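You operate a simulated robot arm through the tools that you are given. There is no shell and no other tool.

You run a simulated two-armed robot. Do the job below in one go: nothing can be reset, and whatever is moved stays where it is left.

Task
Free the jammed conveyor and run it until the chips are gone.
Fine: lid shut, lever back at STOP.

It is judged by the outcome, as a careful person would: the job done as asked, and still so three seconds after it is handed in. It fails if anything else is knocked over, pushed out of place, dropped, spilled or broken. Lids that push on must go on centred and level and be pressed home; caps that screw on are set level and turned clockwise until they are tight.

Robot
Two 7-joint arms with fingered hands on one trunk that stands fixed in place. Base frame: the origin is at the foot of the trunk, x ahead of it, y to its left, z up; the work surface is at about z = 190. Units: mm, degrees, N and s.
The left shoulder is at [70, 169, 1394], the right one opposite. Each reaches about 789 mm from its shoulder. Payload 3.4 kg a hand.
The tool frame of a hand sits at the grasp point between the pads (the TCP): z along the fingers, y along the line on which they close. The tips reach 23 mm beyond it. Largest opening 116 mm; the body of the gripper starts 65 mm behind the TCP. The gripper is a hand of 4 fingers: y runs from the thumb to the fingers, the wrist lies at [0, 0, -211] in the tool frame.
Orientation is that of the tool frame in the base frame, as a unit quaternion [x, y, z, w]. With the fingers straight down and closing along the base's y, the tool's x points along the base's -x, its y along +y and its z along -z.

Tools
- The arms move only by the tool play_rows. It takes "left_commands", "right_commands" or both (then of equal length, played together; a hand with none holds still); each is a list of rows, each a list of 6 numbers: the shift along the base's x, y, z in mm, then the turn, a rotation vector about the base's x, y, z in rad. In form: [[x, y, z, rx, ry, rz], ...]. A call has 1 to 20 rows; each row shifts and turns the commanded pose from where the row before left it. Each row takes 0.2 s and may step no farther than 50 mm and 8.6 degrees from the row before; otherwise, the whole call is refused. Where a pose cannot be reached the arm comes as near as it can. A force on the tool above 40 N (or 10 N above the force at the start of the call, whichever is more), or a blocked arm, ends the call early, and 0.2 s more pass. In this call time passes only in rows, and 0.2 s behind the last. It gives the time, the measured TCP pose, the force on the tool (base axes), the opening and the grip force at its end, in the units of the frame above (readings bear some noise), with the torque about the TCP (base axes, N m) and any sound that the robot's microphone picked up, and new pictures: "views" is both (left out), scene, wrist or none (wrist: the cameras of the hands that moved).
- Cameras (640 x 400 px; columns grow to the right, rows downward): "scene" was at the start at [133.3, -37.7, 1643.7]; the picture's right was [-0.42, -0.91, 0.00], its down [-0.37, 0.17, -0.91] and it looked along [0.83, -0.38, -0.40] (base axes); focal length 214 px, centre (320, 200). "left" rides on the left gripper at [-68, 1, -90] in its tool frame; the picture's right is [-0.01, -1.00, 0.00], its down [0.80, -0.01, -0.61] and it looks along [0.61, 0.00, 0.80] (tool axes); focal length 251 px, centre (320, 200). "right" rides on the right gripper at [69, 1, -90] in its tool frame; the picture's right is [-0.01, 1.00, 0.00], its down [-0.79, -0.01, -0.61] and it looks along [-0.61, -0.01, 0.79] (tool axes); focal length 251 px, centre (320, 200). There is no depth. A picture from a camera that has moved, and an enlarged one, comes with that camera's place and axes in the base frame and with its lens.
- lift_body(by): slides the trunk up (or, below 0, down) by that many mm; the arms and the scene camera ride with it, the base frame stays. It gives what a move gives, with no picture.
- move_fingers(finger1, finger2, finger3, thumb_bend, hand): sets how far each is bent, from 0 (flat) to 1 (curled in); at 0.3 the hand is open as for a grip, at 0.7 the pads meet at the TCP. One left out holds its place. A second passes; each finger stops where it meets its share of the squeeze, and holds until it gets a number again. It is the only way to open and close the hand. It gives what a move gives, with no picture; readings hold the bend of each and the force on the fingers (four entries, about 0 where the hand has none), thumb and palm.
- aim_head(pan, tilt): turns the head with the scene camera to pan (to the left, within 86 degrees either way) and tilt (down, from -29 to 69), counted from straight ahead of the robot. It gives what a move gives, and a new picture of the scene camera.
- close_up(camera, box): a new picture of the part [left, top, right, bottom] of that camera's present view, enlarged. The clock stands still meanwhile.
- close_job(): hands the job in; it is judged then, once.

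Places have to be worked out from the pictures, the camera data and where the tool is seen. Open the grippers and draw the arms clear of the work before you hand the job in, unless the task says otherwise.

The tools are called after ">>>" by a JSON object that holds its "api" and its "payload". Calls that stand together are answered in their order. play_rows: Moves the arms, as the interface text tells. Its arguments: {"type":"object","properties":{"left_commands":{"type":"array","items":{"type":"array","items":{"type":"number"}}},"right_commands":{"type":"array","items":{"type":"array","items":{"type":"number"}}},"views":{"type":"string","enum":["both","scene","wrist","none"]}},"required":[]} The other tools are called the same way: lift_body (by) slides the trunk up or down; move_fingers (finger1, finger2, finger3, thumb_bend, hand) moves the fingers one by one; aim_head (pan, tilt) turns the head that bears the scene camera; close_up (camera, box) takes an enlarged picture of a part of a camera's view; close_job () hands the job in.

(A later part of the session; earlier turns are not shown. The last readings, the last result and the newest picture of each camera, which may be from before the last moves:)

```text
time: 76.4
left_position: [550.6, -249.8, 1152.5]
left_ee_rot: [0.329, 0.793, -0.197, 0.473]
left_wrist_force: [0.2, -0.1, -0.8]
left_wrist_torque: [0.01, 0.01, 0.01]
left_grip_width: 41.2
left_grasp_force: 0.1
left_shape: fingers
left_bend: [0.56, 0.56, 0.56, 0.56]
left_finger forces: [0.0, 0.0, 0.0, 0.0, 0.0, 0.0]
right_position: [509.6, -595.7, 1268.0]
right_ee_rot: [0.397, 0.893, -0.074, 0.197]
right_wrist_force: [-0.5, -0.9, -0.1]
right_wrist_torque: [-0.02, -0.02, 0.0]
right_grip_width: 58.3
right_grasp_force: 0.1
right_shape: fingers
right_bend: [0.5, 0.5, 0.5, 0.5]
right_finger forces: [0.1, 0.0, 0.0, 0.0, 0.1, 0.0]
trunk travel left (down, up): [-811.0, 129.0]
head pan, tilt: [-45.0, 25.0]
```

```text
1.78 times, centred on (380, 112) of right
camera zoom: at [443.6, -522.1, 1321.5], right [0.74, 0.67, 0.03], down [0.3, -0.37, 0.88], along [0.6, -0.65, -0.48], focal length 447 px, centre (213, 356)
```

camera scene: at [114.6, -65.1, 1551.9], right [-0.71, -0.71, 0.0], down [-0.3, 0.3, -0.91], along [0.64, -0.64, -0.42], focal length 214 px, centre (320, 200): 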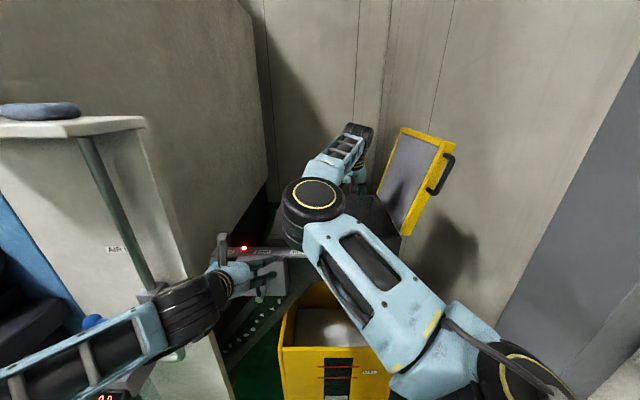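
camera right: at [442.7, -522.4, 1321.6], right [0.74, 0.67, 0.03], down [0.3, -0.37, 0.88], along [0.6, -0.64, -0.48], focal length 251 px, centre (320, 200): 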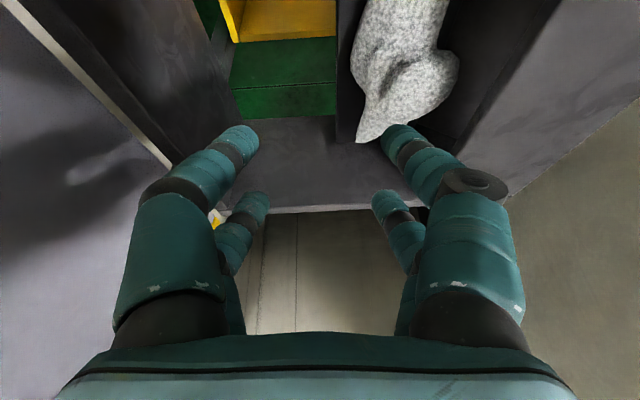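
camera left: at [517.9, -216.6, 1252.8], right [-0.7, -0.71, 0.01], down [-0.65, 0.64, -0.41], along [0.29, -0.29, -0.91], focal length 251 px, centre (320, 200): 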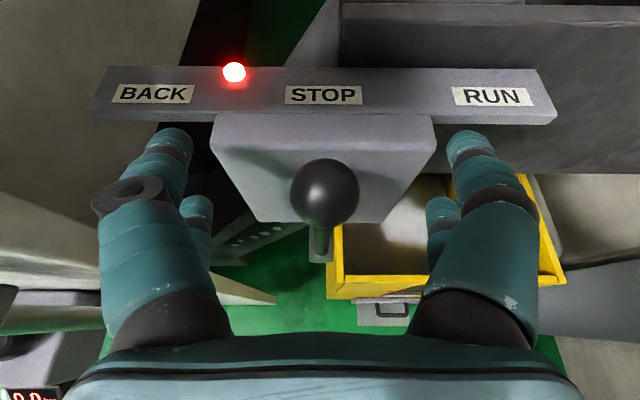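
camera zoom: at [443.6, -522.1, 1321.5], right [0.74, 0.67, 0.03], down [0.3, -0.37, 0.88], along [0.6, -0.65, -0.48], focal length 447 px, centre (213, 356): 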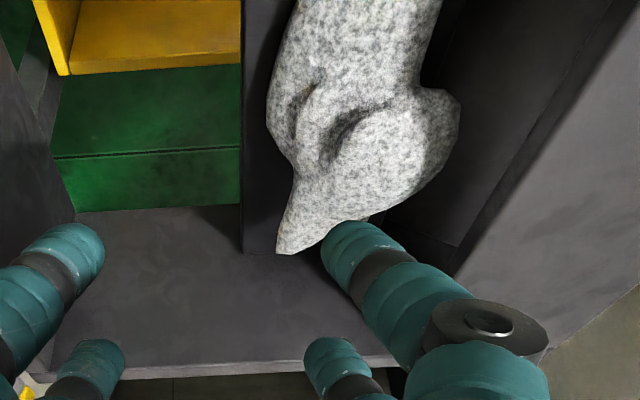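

Knob is caged. Now I move the knob left along its arc toward BACK, first about 22°, watching force, sound and the wad.

>>> {"api": "play_rows", "payload": {"left_commands": [[11.3, 11.3, -1, 0, 0, 0], [11.3, 11.3, -3, 0, 0, 0], [11.3, 11.3, -5, 0, 0, 0]], "views": "both"}}

```text
time: 77.2
left_position: [586.5, -215.4, 1140.0]
left_ee_rot: [0.329, 0.794, -0.196, 0.472]
left_wrist_force: [-0.4, 0.1, 0.7]
left_wrist_torque: [0.0, 0.02, -0.04]
left_grip_width: 41.3
left_grasp_force: 0.0
left_shape: fingers
left_bend: [0.56, 0.56, 0.56, 0.56]
left_finger forces: [0.0, 0.0, 0.1, 0.0, 0.0, 0.0]
right_position: [511.9, -594.7, 1268.5]
right_ee_rot: [0.395, 0.894, -0.074, 0.197]
right_wrist_force: [1.3, -0.4, -0.3]
right_wrist_torque: [0.0, 0.0, 0.02]
right_grip_width: 58.4
right_grasp_force: 0.1
right_shape: fingers
right_bend: [0.5, 0.5, 0.5, 0.5]
right_finger forces: [0.0, 0.0, 0.1, 0.0, 0.0, 0.0]
trunk travel left (down, up): [-811.0, 129.0]
head pan, tilt: [-45.0, 25.0]
camera scene: at [115.4, -63.8, 1551.8], right [-0.71, -0.71, 0.0], down [-0.3, 0.3, -0.91], along [0.64, -0.64, -0.42], focal length 214 px, centre (320, 200)
camera left: at [553.6, -181.2, 1243.1], right [-0.7, -0.71, 0.01], down [-0.65, 0.64, -0.41], along [0.29, -0.29, -0.91], focal length 251 px, centre (320, 200)
```

scene: 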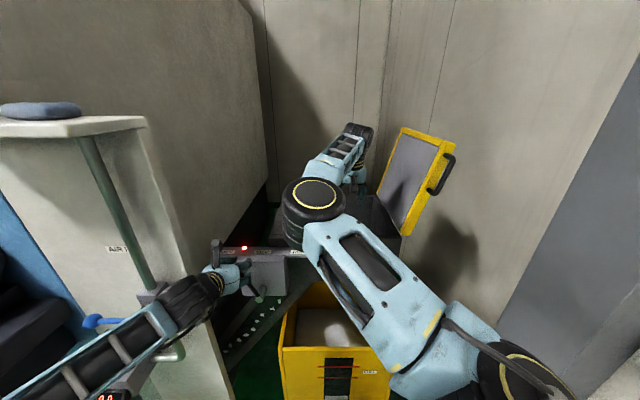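
left: 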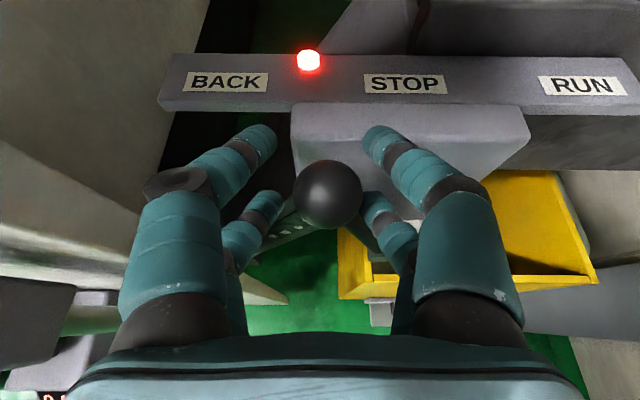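

The lever moves freely with practically no force. I continue to about 45° toward BACK.

>>> {"api": "play_rows", "payload": {"left_commands": [[10.6, 10.6, -8, 0, 0, 0], [9.5, 9.5, -9, 0, 0, 0]], "views": "both"}}

```text
time: 77.8
left_position: [602.4, -198.6, 1127.7]
left_ee_rot: [0.329, 0.792, -0.197, 0.475]
left_wrist_force: [1.5, -6.6, 14.8]
left_wrist_torque: [-0.55, 0.23, 0.15]
left_grip_width: 41.3
left_grasp_force: 6.4
left_shape: fingers
left_bend: [0.56, 0.56, 0.51, 0.56]
left_finger forces: [0.0, 0.0, 12.5, 0.0, 0.0, 0.0]
right_position: [506.8, -597.4, 1270.3]
right_ee_rot: [0.397, 0.893, -0.073, 0.198]
right_wrist_force: [0.3, 0.3, 0.6]
right_wrist_torque: [0.0, -0.02, 0.0]
right_grip_width: 58.4
right_grasp_force: 0.0
right_shape: fingers
right_bend: [0.5, 0.5, 0.5, 0.5]
right_finger forces: [0.0, 0.1, 0.0, 0.0, 0.0, 0.0]
trunk travel left (down, up): [-811.0, 129.0]
head pan, tilt: [-45.0, 25.0]
camera scene: at [110.5, -65.6, 1552.5], right [-0.71, -0.71, 0.0], down [-0.3, 0.3, -0.91], along [0.64, -0.64, -0.42], focal length 214 px, centre (320, 200)
camera left: at [569.1, -164.2, 1230.3], right [-0.71, -0.71, 0.01], down [-0.65, 0.64, -0.41], along [0.29, -0.3, -0.91], focal length 251 px, centre (320, 200)
```

scene: 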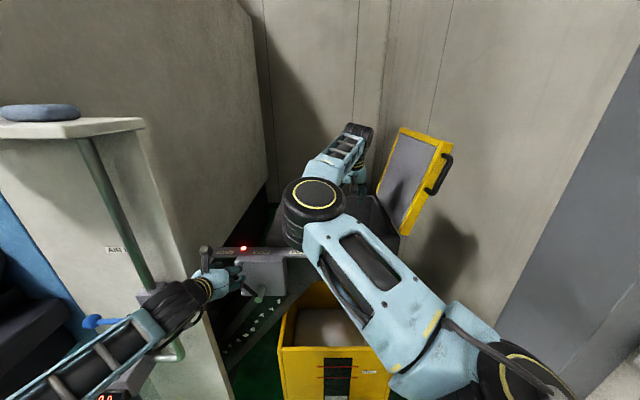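
left: 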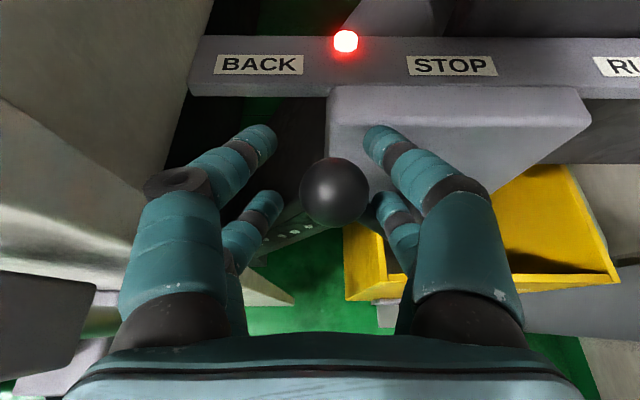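

Finger 3 now presses ~12 N — the lever seems to be at its end stop in BACK (~31°). I hold for a second and watch the wad and chips.

>>> {"api": "play_rows", "payload": {"left_commands": [[0, 0, 0, 0, 0, 0], [0, 0, 0, 0, 0, 0], [0, 0, 0, 0, 0, 0], [0, 0, 0, 0, 0, 0], [0, 0, 0, 0, 0, 0]], "views": "both"}}

>>> {"api": "close_up", "payload": {"camera": "right", "box": [200, 0, 560, 225]}}

>>> {"api": "close_up", "payload": {"camera": "scene", "box": [190, 200, 350, 370]}}

```text
time: 79.0
left_position: [603.4, -198.1, 1127.3]
left_ee_rot: [0.33, 0.793, -0.196, 0.474]
left_wrist_force: [1.9, -10.1, 21.9]
left_wrist_torque: [-0.93, 0.37, 0.31]
left_grip_width: 41.1
left_grasp_force: 9.8
left_shape: fingers
left_bend: [0.56, 0.56, 0.5, 0.56]
left_finger forces: [0.0, 0.0, 19.4, 0.1, 0.0, 0.0]
right_position: [507.4, -597.2, 1270.0]
right_ee_rot: [0.397, 0.893, -0.073, 0.198]
right_wrist_force: [0.3, 0.8, 0.7]
right_wrist_torque: [-0.01, 0.02, 0.0]
right_grip_width: 58.2
right_grasp_force: 0.0
right_shape: fingers
right_bend: [0.5, 0.5, 0.5, 0.5]
right_finger forces: [0.1, 0.1, 0.0, 0.1, 0.1, 0.0]
trunk travel left (down, up): [-811.0, 129.0]
head pan, tilt: [-45.0, 25.0]
camera scene: at [110.5, -66.4, 1552.2], right [-0.71, -0.71, 0.0], down [-0.3, 0.3, -0.91], along [0.64, -0.64, -0.42], focal length 214 px, centre (320, 200)
camera left: at [569.4, -164.2, 1228.9], right [-0.71, -0.71, 0.01], down [-0.65, 0.64, -0.41], along [0.29, -0.29, -0.91], focal length 251 px, centre (320, 200)
```

scene: 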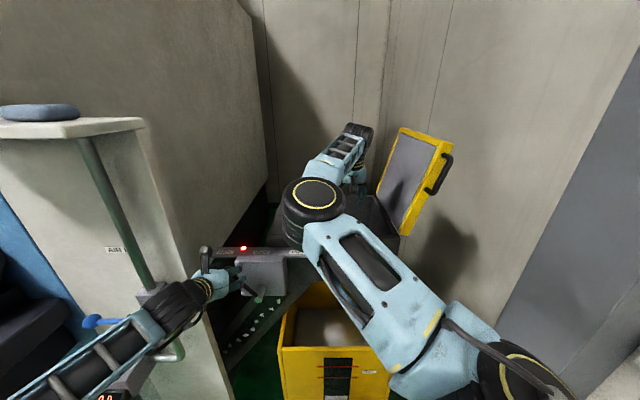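
left: 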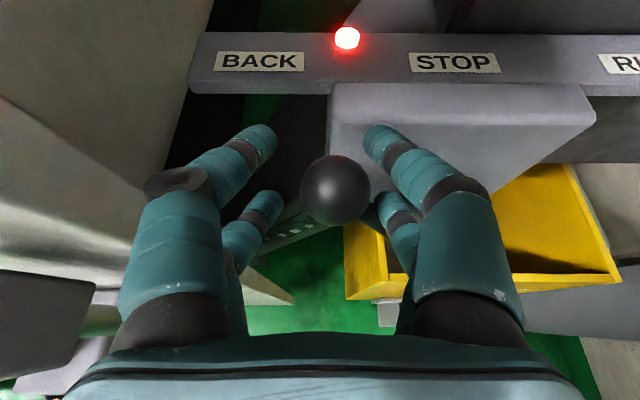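

```text
1.78 times, centred on (380, 112) of right
camera zoom: at [440.3, -523.8, 1322.1], right [0.74, 0.67, 0.03], down [0.3, -0.37, 0.88], along [0.6, -0.64, -0.47], focal length 447 px, centre (213, 356)
```

zoom: 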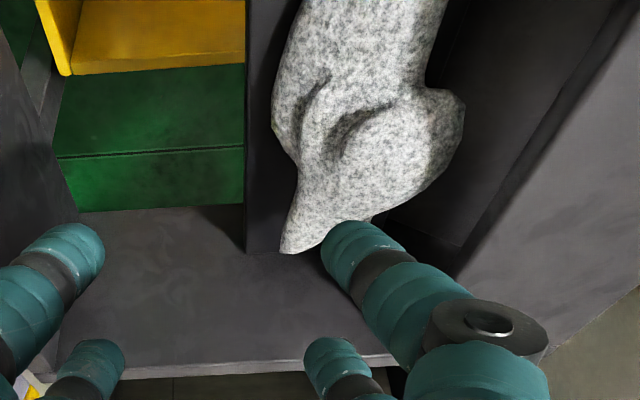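

```text
2.35 times, centred on (270, 285) of scene
camera zoom: at [110.5, -66.4, 1552.2], right [-0.71, -0.71, 0.0], down [-0.3, 0.3, -0.91], along [0.64, -0.64, -0.42], focal length 505 px, centre (438, 0)
```

zoom: 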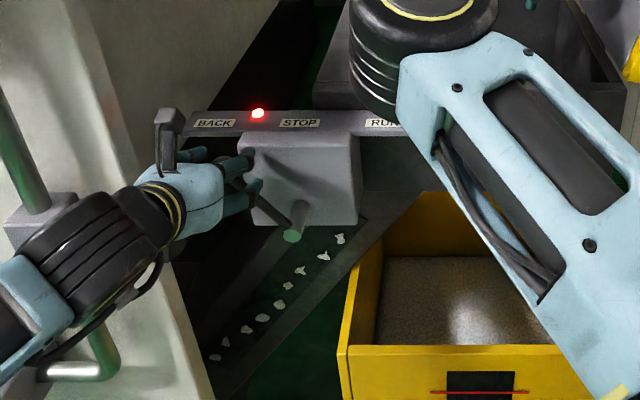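

The wad has not visibly moved yet. I relieve the pressing a little, hold another second, and compare the chips on the ramp to tell if the belt runs backward.

>>> {"api": "play_rows", "payload": {"left_commands": [[3, 3, 4, 0, 0, 0], [0, 0, 0, 0, 0, 0], [0, 0, 0, 0, 0, 0], [0, 0, 0, 0, 0, 0], [0, 0, 0, 0, 0, 0]], "views": "wrist"}}

>>> {"api": "close_up", "payload": {"camera": "scene", "box": [190, 200, 350, 370]}}

>>> {"api": "close_up", "payload": {"camera": "right", "box": [200, 0, 560, 225]}}

```text
time: 80.2
left_position: [606.9, -194.5, 1128.1]
left_ee_rot: [0.33, 0.793, -0.196, 0.473]
left_wrist_force: [-3.4, -7.5, 8.2]
left_wrist_torque: [-0.45, 0.27, 0.08]
left_grip_width: 41.2
left_grasp_force: 5.6
left_shape: fingers
left_bend: [0.56, 0.56, 0.47, 0.56]
left_finger forces: [0.0, 0.0, 11.2, 0.0, 0.0, 0.1]
right_position: [507.8, -598.5, 1268.1]
right_ee_rot: [0.396, 0.894, -0.073, 0.198]
right_wrist_force: [-1.0, -0.2, 0.4]
right_wrist_torque: [-0.01, 0.0, -0.01]
right_grip_width: 58.5
right_grasp_force: 0.1
right_shape: fingers
right_bend: [0.5, 0.5, 0.5, 0.5]
right_finger forces: [0.0, 0.1, 0.0, 0.0, 0.1, 0.0]
trunk travel left (down, up): [-811.0, 129.0]
head pan, tilt: [-45.0, 25.0]
camera left: at [573.5, -161.2, 1230.7], right [-0.71, -0.71, 0.01], down [-0.65, 0.64, -0.41], along [0.29, -0.29, -0.91], focal length 251 px, centre (320, 200)
```

left: 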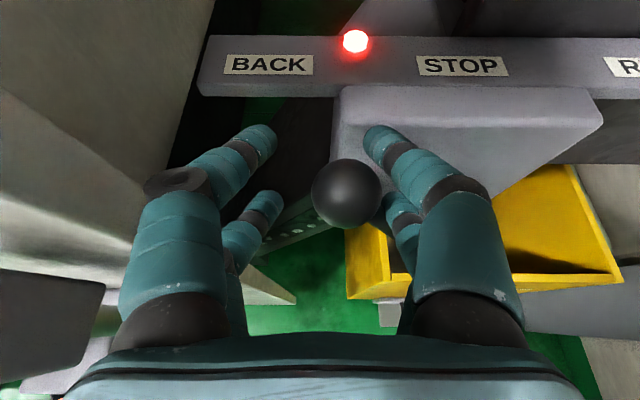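

```text
2.35 times, centred on (270, 285) of scene
camera zoom: at [111.5, -66.6, 1552.0], right [-0.71, -0.71, 0.0], down [-0.3, 0.3, -0.91], along [0.64, -0.64, -0.42], focal length 505 px, centre (438, 0)
```

zoom: 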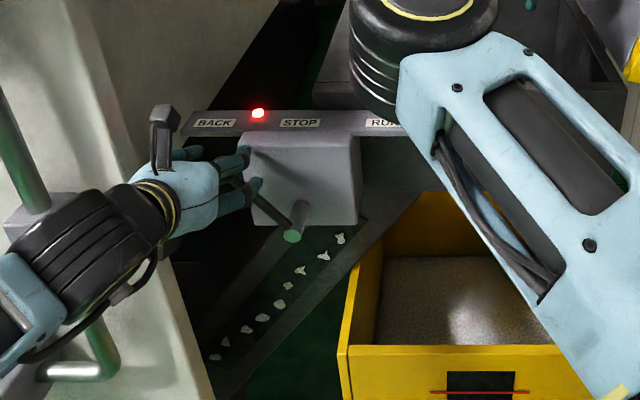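

```text
1.78 times, centred on (380, 112) of right
camera zoom: at [441.2, -523.9, 1321.6], right [0.74, 0.67, 0.03], down [0.3, -0.37, 0.88], along [0.6, -0.64, -0.48], focal length 447 px, centre (213, 356)
```

zoom: 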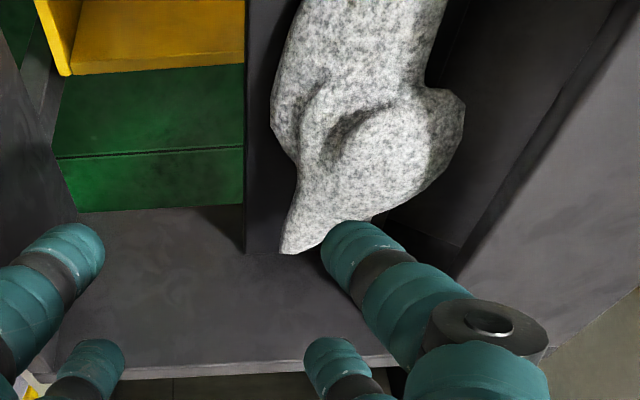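

Neither chips nor wad move in BACK, so the drive isn't turning (jam or lid interlock). I return the lever to STOP.

>>> {"api": "play_rows", "payload": {"left_commands": [[-7, -7, 5, 0, 0, 0], [-10.6, -10.6, 8, 0, 0, 0], [-11.3, -11.3, 5, 0, 0, 0], [-11.3, -11.3, 3, 0, 0, 0], [-11.3, -11.3, 1, 0, 0, 0]], "views": "both"}}

>>> {"api": "close_up", "payload": {"camera": "scene", "box": [190, 200, 350, 370]}}

```text
time: 81.4
left_position: [557.2, -244.5, 1149.2]
left_ee_rot: [0.329, 0.793, -0.196, 0.473]
left_wrist_force: [0.6, 0.8, 0.4]
left_wrist_torque: [0.01, -0.05, -0.01]
left_grip_width: 41.2
left_grasp_force: 0.1
left_shape: fingers
left_bend: [0.56, 0.55, 0.56, 0.56]
left_finger forces: [0.1, 0.4, 0.0, 0.1, 0.1, 0.0]
right_position: [511.0, -596.2, 1267.3]
right_ee_rot: [0.396, 0.894, -0.074, 0.197]
right_wrist_force: [-0.7, -0.3, -0.8]
right_wrist_torque: [0.01, -0.02, 0.01]
right_grip_width: 58.5
right_grasp_force: 0.0
right_shape: fingers
right_bend: [0.5, 0.5, 0.5, 0.5]
right_finger forces: [0.0, 0.0, 0.1, 0.0, 0.0, 0.1]
trunk travel left (down, up): [-811.0, 129.0]
head pan, tilt: [-45.0, 25.0]
camera scene: at [114.0, -65.3, 1551.9], right [-0.71, -0.71, 0.0], down [-0.3, 0.3, -0.91], along [0.64, -0.64, -0.42], focal length 214 px, centre (320, 200)
camera left: at [523.4, -210.1, 1252.9], right [-0.7, -0.71, 0.01], down [-0.65, 0.64, -0.41], along [0.29, -0.29, -0.91], focal length 251 px, centre (320, 200)
```

scene: 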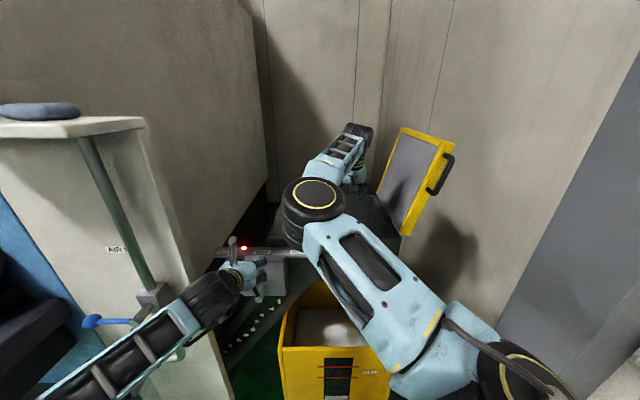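
left: 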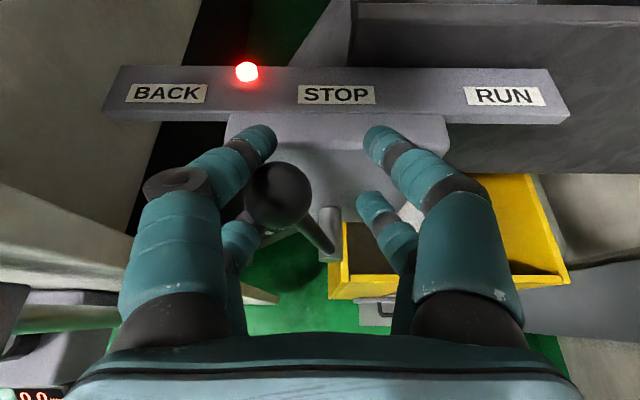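

```text
2.35 times, centred on (270, 285) of scene
camera zoom: at [114.0, -65.3, 1551.9], right [-0.71, -0.71, 0.0], down [-0.3, 0.3, -0.91], along [0.64, -0.64, -0.42], focal length 505 px, centre (438, 0)
```

zoom: 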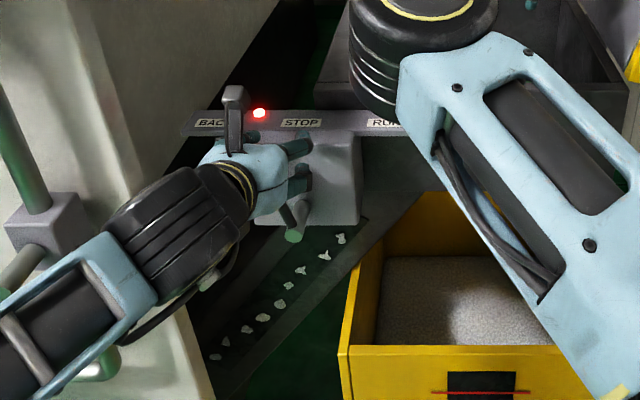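

The knob lags behind because of the loose cage (still ≈12° left). I push a bit further right to bring it upright.

>>> {"api": "play_rows", "payload": {"left_commands": [[-8, -8, 1, 0, 0, 0], [-8, -8, 0, 0, 0, 0]], "views": "wrist"}}

```text
time: 82.0
left_position: [538.7, -259.4, 1150.7]
left_ee_rot: [0.329, 0.794, -0.195, 0.472]
left_wrist_force: [0.3, 1.0, -0.2]
left_wrist_torque: [-0.01, 0.02, 0.02]
left_grip_width: 40.8
left_grasp_force: 0.1
left_shape: fingers
left_bend: [0.56, 0.56, 0.56, 0.56]
left_finger forces: [0.0, 0.0, 0.2, 0.0, 0.0, 0.1]
right_position: [509.8, -596.0, 1268.2]
right_ee_rot: [0.397, 0.894, -0.072, 0.196]
right_wrist_force: [-0.5, 0.8, 0.0]
right_wrist_torque: [-0.03, 0.01, -0.01]
right_grip_width: 58.2
right_grasp_force: 0.0
right_shape: fingers
right_bend: [0.5, 0.5, 0.5, 0.5]
right_finger forces: [0.1, 0.1, 0.1, 0.0, 0.0, 0.1]
trunk travel left (down, up): [-811.0, 129.0]
head pan, tilt: [-45.0, 25.0]
camera left: at [507.0, -226.2, 1253.5], right [-0.7, -0.71, 0.01], down [-0.65, 0.64, -0.41], along [0.29, -0.29, -0.91], focal length 251 px, centre (320, 200)
```

left: 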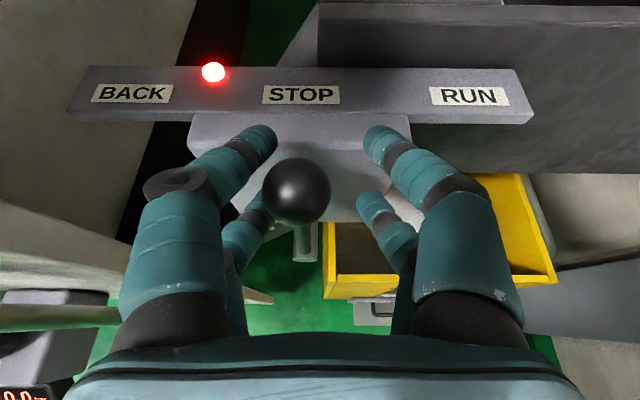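

Almost upright (about 2–3 mm left of centre). A small final nudge to the right.

>>> {"api": "play_rows", "payload": {"left_commands": [[-2.5, -2.5, 0, 0, 0, 0]], "views": "wrist"}}

```text
time: 82.4
left_position: [537.2, -263.1, 1151.0]
left_ee_rot: [0.329, 0.794, -0.196, 0.473]
left_wrist_force: [0.6, -0.2, -0.3]
left_wrist_torque: [-0.01, 0.05, -0.02]
left_grip_width: 40.7
left_grasp_force: 0.0
left_shape: fingers
left_bend: [0.56, 0.56, 0.56, 0.56]
left_finger forces: [0.1, 0.0, 0.0, 0.0, 0.0, 0.0]
right_position: [511.3, -595.8, 1269.2]
right_ee_rot: [0.396, 0.893, -0.075, 0.198]
right_wrist_force: [0.9, -0.9, 1.0]
right_wrist_torque: [-0.01, -0.01, 0.01]
right_grip_width: 58.4
right_grasp_force: 0.1
right_shape: fingers
right_bend: [0.5, 0.5, 0.5, 0.5]
right_finger forces: [0.0, 0.0, 0.1, 0.0, 0.0, 0.0]
trunk travel left (down, up): [-811.0, 129.0]
head pan, tilt: [-45.0, 25.0]
camera left: at [504.6, -228.5, 1253.6], right [-0.71, -0.71, 0.01], down [-0.65, 0.64, -0.41], along [0.29, -0.29, -0.91], focal length 251 px, centre (320, 200)
```

left: 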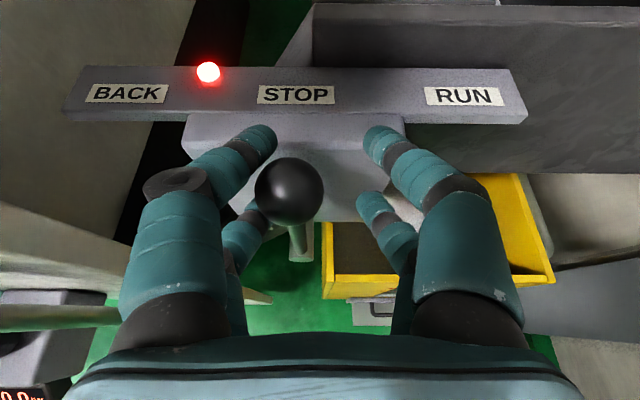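

The lever is back at STOP (knob r≈−208…−211 as at the start). Now I want a side view of the wad and the tray from the right: I roll the right hand −90° at a 45° pitch, where its camera looks across toward the wad.

>>> {"api": "play_rows", "payload": {"right_commands": [[0, 0, 0, -0.062, -0.062, 0], [0, 0, 0, -0.062, -0.062, 0], [0, 0, 0, -0.062, -0.062, 0], [0, 0, 0, -0.061, -0.061, 0], [0, 0, 0, -0.0714, 0.0714, 0.101], [0, 0, 0, -0.0714, 0.0714, 0.101], [0, 0, 0, -0.0714, 0.0714, 0.101], [0, 0, 0, -0.0714, 0.0714, 0.101], [0, 0, 0, -0.0714, 0.0714, 0.101], [0, 0, 0, -0.0714, 0.0714, 0.101], [0, 0, 0, -0.0714, 0.0714, 0.101], [0, 0, 0, -0.0714, 0.0714, 0.101], [0, 0, 0, -0.0714, 0.0714, 0.101], [0, 0, 0, -0.0714, 0.0714, 0.101], [0, 0, 0, -0.0714, 0.0714, 0.101]], "views": "both"}}

```text
time: 85.6
left_position: [537.8, -261.7, 1150.6]
left_ee_rot: [0.328, 0.793, -0.196, 0.473]
left_wrist_force: [-0.1, -0.6, -0.4]
left_wrist_torque: [-0.02, 0.01, 0.0]
left_grip_width: 41.1
left_grasp_force: 0.0
left_shape: fingers
left_bend: [0.56, 0.56, 0.56, 0.56]
left_finger forces: [0.0, 0.0, 0.0, 0.1, 0.1, 0.0]
right_position: [511.8, -595.7, 1267.6]
right_ee_rot: [-0.332, 0.864, -0.35, 0.149]
right_wrist_force: [0.0, -0.1, -0.2]
right_wrist_torque: [0.0, -0.04, -0.02]
right_grip_width: 58.4
right_grasp_force: 0.0
right_shape: fingers
right_bend: [0.5, 0.5, 0.5, 0.5]
right_finger forces: [0.0, 0.0, 0.0, 0.0, 0.0, 0.1]
trunk travel left (down, up): [-811.0, 129.0]
head pan, tilt: [-45.0, 25.0]
camera scene: at [114.5, -64.6, 1551.9], right [-0.71, -0.71, 0.0], down [-0.3, 0.3, -0.91], along [0.64, -0.64, -0.42], focal length 214 px, centre (320, 200)
camera right: at [417.7, -596.4, 1328.5], right [-0.46, 0.54, -0.7], down [0.29, 0.84, 0.46], along [0.84, 0.01, -0.55], focal length 251 px, centre (320, 200)
```

scene: 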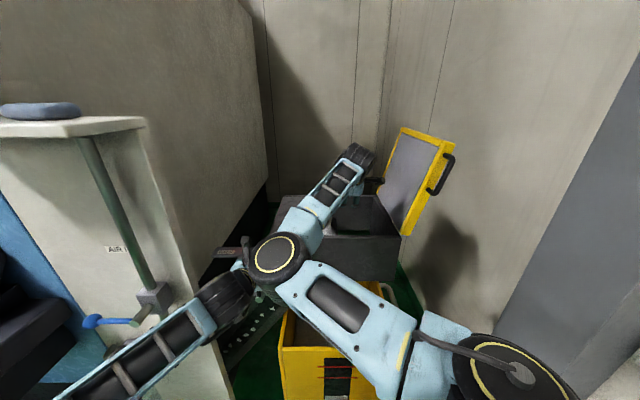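
right: 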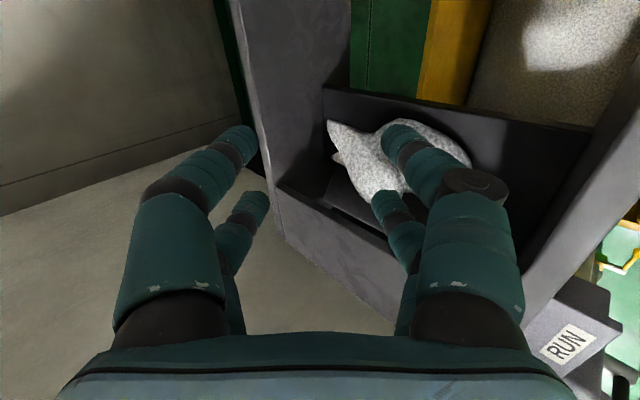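

The right elbow has swung close to the left wrist, so I shift the right hand to the right and a bit lower/back, which also frames the wad better; fingers opened for a clear view.

>>> {"api": "play_rows", "payload": {"right_commands": [[-12, -3, -10, 0, 0, 0], [-12, -2, -15, 0, 0, 0], [-11, -2, -15, 0, 0, 0]], "views": "none"}}

>>> {"api": "move_fingers", "payload": {"hand": "right", "finger1": 0.25, "finger2": 0.25, "finger3": 0.25, "thumb_bend": 0.25}}

>>> {"api": "close_up", "payload": {"camera": "right", "box": [200, 0, 560, 225]}}

>>> {"api": "close_up", "payload": {"camera": "scene", "box": [160, 120, 480, 320]}}

```text
time: 86.4
left_position: [536.5, -262.8, 1151.5]
left_ee_rot: [0.328, 0.794, -0.195, 0.474]
left_wrist_force: [0.3, -0.5, -0.4]
left_wrist_torque: [0.01, 0.01, 0.0]
left_grip_width: 40.9
left_grasp_force: 0.0
left_shape: fingers
left_bend: [0.56, 0.56, 0.56, 0.56]
left_finger forces: [0.0, 0.1, 0.0, 0.0, 0.0, 0.0]
right_position: [475.7, -603.3, 1227.9]
right_ee_rot: [-0.332, 0.863, -0.35, 0.15]
right_wrist_force: [-0.4, 0.6, 0.6]
right_wrist_torque: [0.01, 0.0, -0.01]
right_grip_width: 58.3
right_grasp_force: 0.0
right_shape: fingers
right_bend: [0.5, 0.5, 0.5, 0.5]
right_finger forces: [0.0, 0.0, 0.1, 0.0, 0.1, 0.0]
trunk travel left (down, up): [-811.0, 129.0]
head pan, tilt: [-45.0, 25.0]
```

```text
time: 87.4
left_position: [538.6, -263.6, 1151.1]
left_ee_rot: [0.329, 0.793, -0.197, 0.472]
left_wrist_force: [-0.1, 0.3, 0.3]
left_wrist_torque: [-0.03, 0.0, 0.0]
left_grip_width: 41.0
left_grasp_force: 0.1
left_shape: fingers
left_bend: [0.56, 0.56, 0.56, 0.56]
left_finger forces: [0.0, 0.0, 0.1, 0.0, 0.0, 0.0]
right_position: [475.6, -604.4, 1227.4]
right_ee_rot: [-0.331, 0.863, -0.35, 0.15]
right_wrist_force: [-0.5, 0.8, -1.0]
right_wrist_torque: [0.03, 0.02, 0.0]
right_grip_width: 125.8
right_grasp_force: 0.0
right_shape: fingers
right_bend: [0.25, 0.25, 0.25, 0.25]
right_finger forces: [0.0, 0.0, 0.1, 0.0, 0.1, 0.0]
trunk travel left (down, up): [-811.0, 129.0]
head pan, tilt: [-45.0, 25.0]
```

```text
1.78 times, centred on (380, 112) of right
camera zoom: at [381.1, -603.4, 1288.5], right [-0.46, 0.54, -0.7], down [0.29, 0.84, 0.46], along [0.84, 0.0, -0.54], focal length 447 px, centre (213, 356)
```

zoom: 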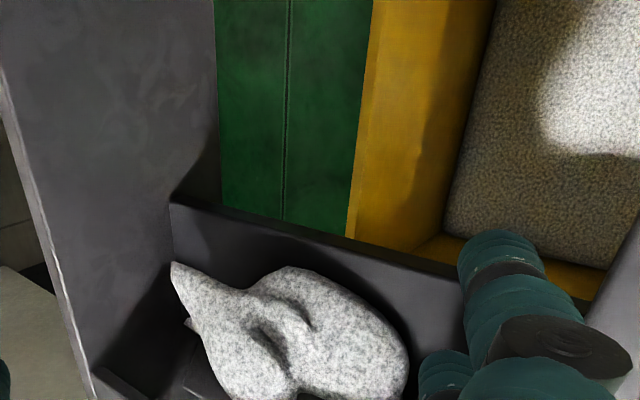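

```text
2.00 times, centred on (320, 220) of scene
camera zoom: at [114.5, -64.5, 1551.9], right [-0.71, -0.71, 0.0], down [-0.3, 0.3, -0.91], along [0.64, -0.64, -0.42], focal length 429 px, centre (320, 160)
```

zoom: 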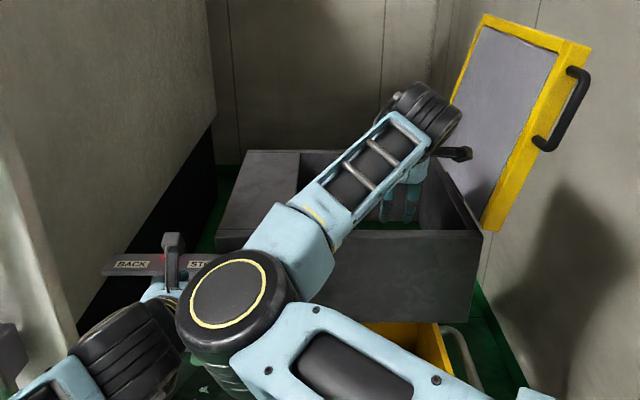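

Very informative: the wad simply rests on a flat head plate (top ≈ z 1056 — that's the firm surface I felt, ending at r≈+38 above the chute), and the belt did nothing with the lid open. The red lamp and open lid suggest an interlock, so the conveyor must be worked by lever with the lid shut. First I take the right hand up and out of the trough.

>>> {"api": "play_rows", "payload": {"right_commands": [[0, 0, 30, 0, 0, 0], [0, 0, 30, 0, 0, 0], [-10, 2, 30, 0, 0, 0], [-15, 5, 30, 0, 0, 0], [-20, 10, 10, 0, 0, 0], [-20, 10, 0, 0, 0, 0]], "views": "both"}}

```text
time: 88.8
left_position: [536.9, -262.9, 1151.3]
left_ee_rot: [0.329, 0.794, -0.197, 0.472]
left_wrist_force: [-0.5, -0.1, -0.3]
left_wrist_torque: [0.01, -0.01, 0.01]
left_grip_width: 41.0
left_grasp_force: 0.1
left_shape: fingers
left_bend: [0.56, 0.56, 0.56, 0.56]
left_finger forces: [0.1, 0.1, 0.0, 0.0, 0.0, 0.1]
right_position: [409.5, -576.2, 1358.8]
right_ee_rot: [-0.33, 0.864, -0.35, 0.15]
right_wrist_force: [0.0, -0.7, 0.6]
right_wrist_torque: [0.02, -0.01, -0.03]
right_grip_width: 125.9
right_grasp_force: 0.0
right_shape: fingers
right_bend: [0.25, 0.25, 0.25, 0.25]
right_finger forces: [0.1, 0.0, 0.0, 0.1, 0.0, 0.1]
trunk travel left (down, up): [-811.0, 129.0]
head pan, tilt: [-45.0, 25.0]
camera scene: at [113.9, -63.9, 1551.9], right [-0.71, -0.71, 0.0], down [-0.3, 0.3, -0.91], along [0.64, -0.64, -0.42], focal length 214 px, centre (320, 200)
camera right: at [315.9, -576.5, 1419.7], right [-0.46, 0.54, -0.7], down [0.29, 0.84, 0.46], along [0.84, 0.0, -0.54], focal length 251 px, centre (320, 200)
```

scene: 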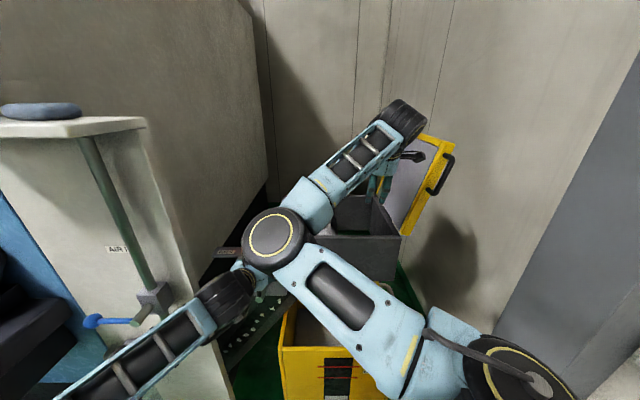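
right: 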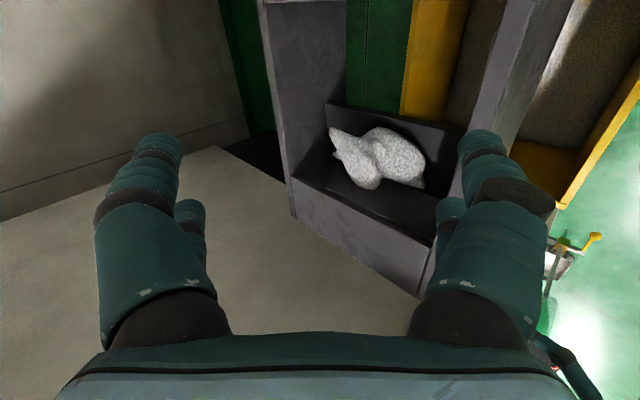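

This view shows the wad on its plate clearly; I zoom in before leaving.

>>> {"api": "close_up", "payload": {"camera": "right", "box": [260, 70, 500, 280]}}

>>> {"api": "close_up", "payload": {"camera": "scene", "box": [190, 60, 510, 300]}}

```text
1.90 times, centred on (380, 175) of right
camera zoom: at [315.9, -576.5, 1419.7], right [-0.46, 0.54, -0.7], down [0.29, 0.84, 0.46], along [0.84, 0.0, -0.54], focal length 479 px, centre (206, 248)
```

zoom: 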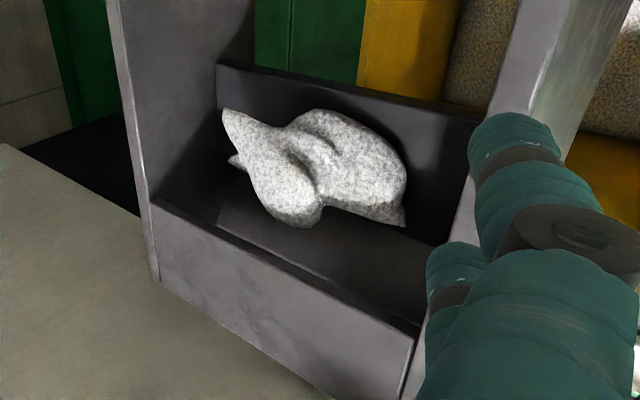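

```text
1.67 times, centred on (350, 180) of scene
camera zoom: at [113.9, -63.9, 1551.9], right [-0.71, -0.71, 0.0], down [-0.3, 0.3, -0.91], along [0.64, -0.64, -0.42], focal length 358 px, centre (270, 233)
```

zoom: 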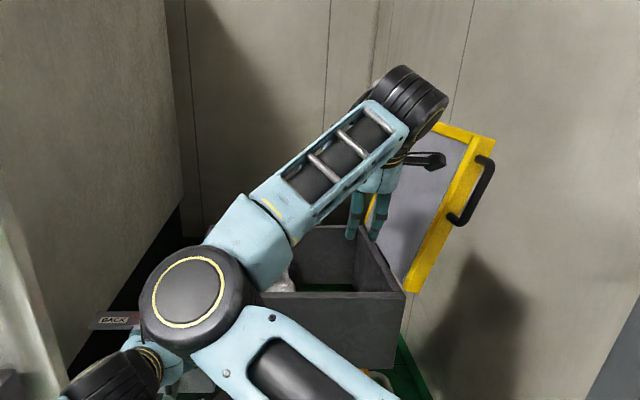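

Now I bring the right hand back in front of the lid, unrolling it on the way.

>>> {"api": "play_rows", "payload": {"right_commands": [[-9, 5, 2, 0.07, -0.072, -0.1015], [-9, 5, 2, 0.07, -0.072, -0.1015], [-9, 5, 2, 0.07, -0.072, -0.1015], [-9, 5, 2, 0.07, -0.072, -0.1015], [-9, 5, 2, 0.07, -0.072, -0.1015], [-9, 5, 2, 0.07, -0.072, -0.1015], [-9, 5, 2, 0.07, -0.072, -0.1015], [-9, 5, 2, 0.07, -0.072, -0.1015], [-9, 5, 2, 0.07, -0.072, -0.1015], [-9, 5, 2, 0.07, -0.072, -0.1015], [-9, 5, 2, 0.07, -0.072, -0.1015]], "views": "both"}}

```text
time: 91.2
left_position: [538.5, -263.0, 1150.3]
left_ee_rot: [0.329, 0.793, -0.197, 0.473]
left_wrist_force: [0.2, 0.1, 0.2]
left_wrist_torque: [0.01, -0.02, -0.05]
left_grip_width: 40.8
left_grasp_force: 0.2
left_shape: fingers
left_bend: [0.56, 0.56, 0.56, 0.56]
left_finger forces: [0.0, 0.1, 0.0, 0.0, 0.1, 0.0]
right_position: [310.0, -522.3, 1380.3]
right_ee_rot: [0.379, 0.844, -0.142, 0.353]
right_wrist_force: [-0.6, -0.1, 0.5]
right_wrist_torque: [-0.01, -0.02, 0.0]
right_grip_width: 126.0
right_grasp_force: 0.0
right_shape: fingers
right_bend: [0.25, 0.25, 0.25, 0.25]
right_finger forces: [0.0, 0.1, 0.0, 0.0, 0.0, 0.0]
trunk travel left (down, up): [-811.0, 129.0]
head pan, tilt: [-45.0, 25.0]
camera scene: at [114.0, -64.2, 1551.9], right [-0.71, -0.71, 0.0], down [-0.3, 0.3, -0.91], along [0.64, -0.64, -0.42], focal length 214 px, centre (320, 200)
camera right: at [236.7, -438.5, 1394.2], right [0.74, 0.67, 0.04], down [0.07, -0.13, 0.99], along [0.67, -0.73, -0.14], focal length 251 px, centre (320, 200)
```

scene: 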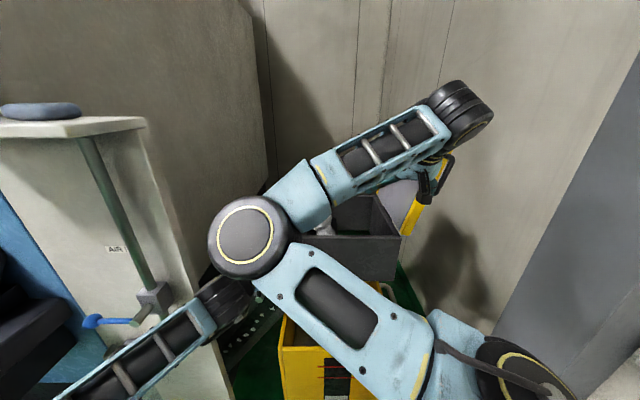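
right: 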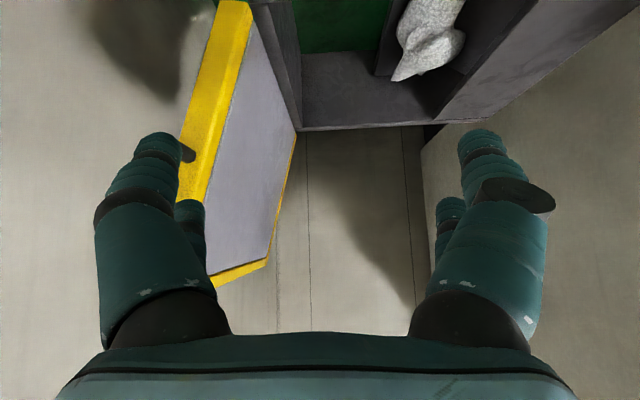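

The handle is right ahead beside the thumb. I pitch the hand up toward horizontal while shifting right so the handle bar ends up between the digits.

>>> {"api": "play_rows", "payload": {"right_commands": [[-12, -16, 0, -0.0925, -0.0925, 0], [-12, -16, 0, -0.0925, -0.0925, 0], [-12, -16, 0, -0.0925, -0.0925, 0], [-12, -16, 0, -0.0925, -0.0925, 0]], "views": "both"}}

```text
time: 92.2
left_position: [537.1, -262.7, 1150.3]
left_ee_rot: [0.329, 0.794, -0.196, 0.473]
left_wrist_force: [-0.3, 0.1, -0.9]
left_wrist_torque: [0.01, -0.01, 0.02]
left_grip_width: 41.1
left_grasp_force: 0.1
left_shape: fingers
left_bend: [0.56, 0.56, 0.56, 0.56]
left_finger forces: [0.0, 0.1, 0.0, 0.1, 0.1, 0.0]
right_position: [263.1, -585.9, 1378.6]
right_ee_rot: [0.327, 0.725, -0.222, 0.564]
right_wrist_force: [-0.4, -0.5, -0.8]
right_wrist_torque: [-0.01, -0.03, 0.04]
right_grip_width: 126.3
right_grasp_force: 0.0
right_shape: fingers
right_bend: [0.25, 0.25, 0.25, 0.25]
right_finger forces: [0.0, 0.1, 0.0, 0.1, 0.1, 0.1]
trunk travel left (down, up): [-811.0, 129.0]
head pan, tilt: [-45.0, 25.0]
camera scene: at [113.8, -65.9, 1551.9], right [-0.71, -0.71, 0.0], down [-0.3, 0.3, -0.91], along [0.64, -0.64, -0.42], focal length 214 px, centre (320, 200)
camera right: at [193.5, -508.7, 1335.6], right [0.73, 0.69, 0.06], down [-0.29, 0.24, 0.93], along [0.62, -0.69, 0.37], focal length 251 px, centre (320, 200)
```

scene: 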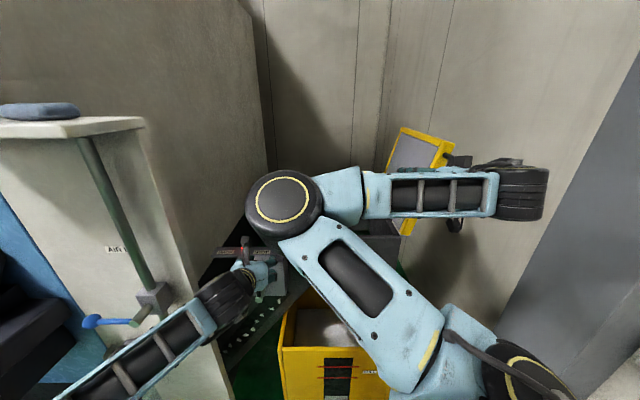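
right: 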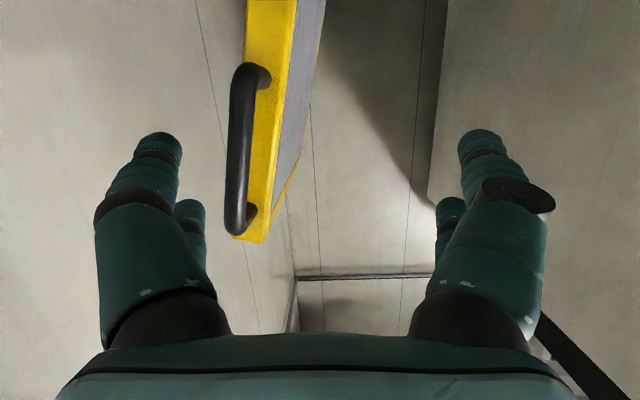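

Clear view of the handle: bar about f 668, from (r 268, z 1320) to (r 300, z 1426), leaning ≈16°. I line the hand up with its middle and match its lean, still 65 mm in front.

>>> {"api": "play_rows", "payload": {"right_commands": [[-13, -13, -2, 0.0865, -0.0865, 0], [-13, -13, -2, 0.0865, -0.0865, 0], [-13, -13, -2, 0, 0, 0]], "views": "both"}}

```text
time: 93.0
left_position: [537.6, -263.0, 1150.7]
left_ee_rot: [0.329, 0.793, -0.196, 0.473]
left_wrist_force: [0.0, 0.4, -1.1]
left_wrist_torque: [-0.01, 0.0, -0.04]
left_grip_width: 40.8
left_grasp_force: 0.0
left_shape: fingers
left_bend: [0.56, 0.56, 0.56, 0.56]
left_finger forces: [0.0, 0.0, 0.0, 0.1, 0.1, 0.0]
right_position: [223.8, -625.9, 1373.2]
right_ee_rot: [0.392, 0.69, -0.13, 0.594]
right_wrist_force: [-0.4, -0.9, 0.8]
right_wrist_torque: [-0.04, 0.0, -0.01]
right_grip_width: 125.8
right_grasp_force: 0.0
right_shape: fingers
right_bend: [0.25, 0.25, 0.25, 0.25]
right_finger forces: [0.1, 0.0, 0.0, 0.1, 0.0, 0.1]
trunk travel left (down, up): [-811.0, 129.0]
head pan, tilt: [-45.0, 25.0]
camera scene: at [114.0, -65.1, 1551.9], right [-0.71, -0.71, 0.0], down [-0.3, 0.3, -0.91], along [0.64, -0.64, -0.42], focal length 214 px, centre (320, 200)
camera right: at [161.1, -539.5, 1332.3], right [0.69, 0.66, 0.3], down [-0.45, 0.08, 0.89], along [0.56, -0.75, 0.35], focal length 251 px, centre (320, 200)
```

scene: 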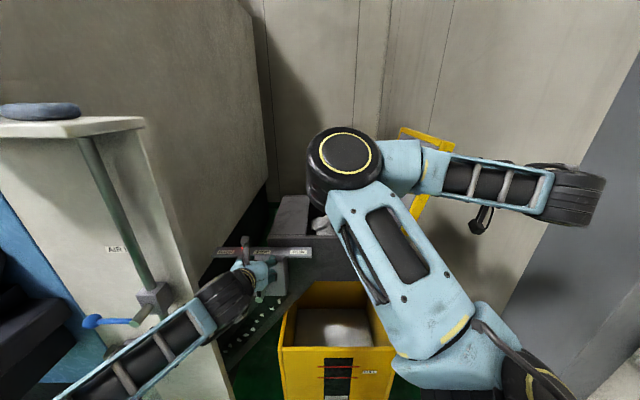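
right: 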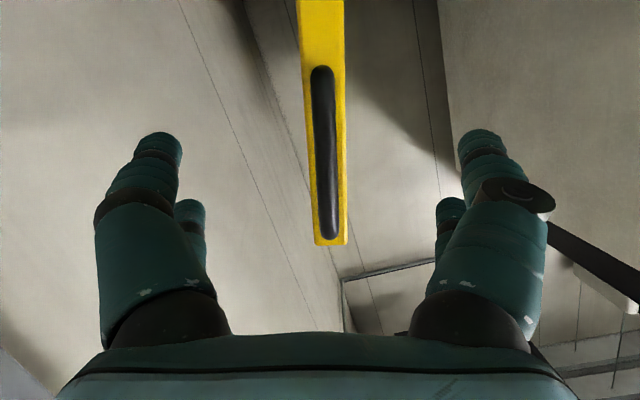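

Perfect alignment — the handle is upright and centred between the digits. I move straight forward 58 mm so the bar comes to the grasp point.

>>> {"api": "play_rows", "payload": {"right_commands": [[11, -11, 0, 0, 0, 0], [11, -11, 0, 0, 0, 0], [10, -10, 0, 0, 0, 0], [9, -9, 0, 0, 0, 0]], "views": "both"}}

```text
time: 94.0
left_position: [537.0, -263.0, 1150.7]
left_ee_rot: [0.328, 0.794, -0.196, 0.473]
left_wrist_force: [-0.4, -0.7, -0.4]
left_wrist_torque: [-0.01, 0.0, 0.01]
left_grip_width: 41.0
left_grasp_force: 0.1
left_shape: fingers
left_bend: [0.56, 0.56, 0.56, 0.56]
left_finger forces: [0.0, 0.0, 0.0, 0.1, 0.0, 0.1]
right_position: [267.1, -665.8, 1373.3]
right_ee_rot: [0.391, 0.691, -0.128, 0.594]
right_wrist_force: [-1.1, 0.1, 0.0]
right_wrist_torque: [0.02, 0.0, 0.01]
right_grip_width: 126.0
right_grasp_force: 0.0
right_shape: fingers
right_bend: [0.25, 0.25, 0.25, 0.25]
right_finger forces: [0.0, 0.0, 0.1, 0.1, 0.0, 0.1]
trunk travel left (down, up): [-811.0, 129.0]
head pan, tilt: [-45.0, 25.0]
camera scene: at [114.7, -65.0, 1551.8], right [-0.71, -0.71, 0.0], down [-0.3, 0.3, -0.91], along [0.64, -0.64, -0.42], focal length 214 px, centre (320, 200)
camera right: at [204.0, -579.5, 1332.3], right [0.69, 0.66, 0.29], down [-0.45, 0.08, 0.89], along [0.56, -0.75, 0.35], focal length 251 px, centre (320, 200)
```

scene: 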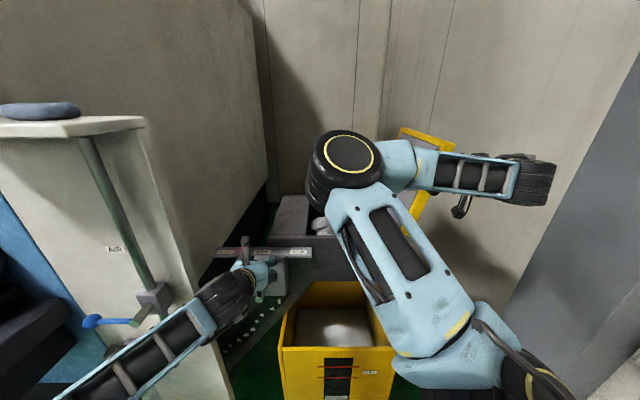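
right: 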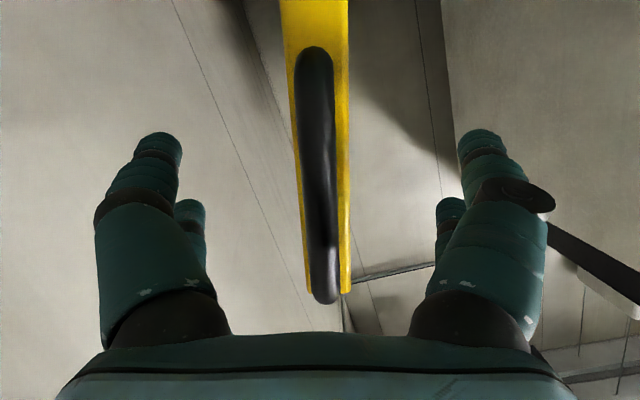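

The bar is now at the grasp point. I close the right hand on the handle.

>>> {"api": "move_fingers", "payload": {"hand": "right", "finger1": 0.72, "finger2": 0.72, "finger3": 0.72, "thumb_bend": 0.72}}

>>> {"api": "close_up", "payload": {"camera": "right", "box": [80, 0, 560, 300]}}

```text
time: 95.0
left_position: [537.4, -261.9, 1151.3]
left_ee_rot: [0.329, 0.793, -0.197, 0.473]
left_wrist_force: [-0.1, -0.7, -0.2]
left_wrist_torque: [-0.01, -0.01, 0.02]
left_grip_width: 41.2
left_grasp_force: 0.1
left_shape: fingers
left_bend: [0.56, 0.56, 0.56, 0.56]
left_finger forces: [0.1, 0.1, 0.0, 0.0, 0.1, 0.0]
right_position: [266.0, -662.9, 1373.5]
right_ee_rot: [0.391, 0.69, -0.13, 0.595]
right_wrist_force: [-0.4, 5.2, -2.2]
right_wrist_torque: [-0.05, 0.05, 0.16]
right_grip_width: 0.0
right_grasp_force: 8.3
right_shape: fingers
right_bend: [0.71, 0.69, 0.69, 0.71]
right_finger forces: [0.0, 12.1, 3.9, 0.0, 0.0, 0.0]
trunk travel left (down, up): [-811.0, 129.0]
head pan, tilt: [-45.0, 25.0]
```

```text
1.33 times, centred on (320, 150) of right
camera zoom: at [203.4, -577.4, 1333.1], right [0.69, 0.66, 0.29], down [-0.45, 0.08, 0.89], along [0.56, -0.75, 0.35], focal length 335 px, centre (320, 267)
```

zoom: 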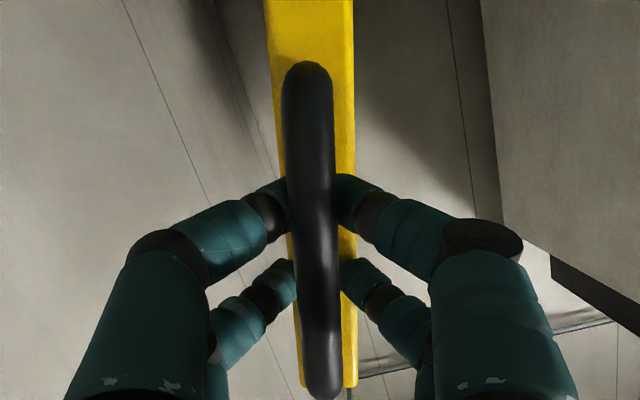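

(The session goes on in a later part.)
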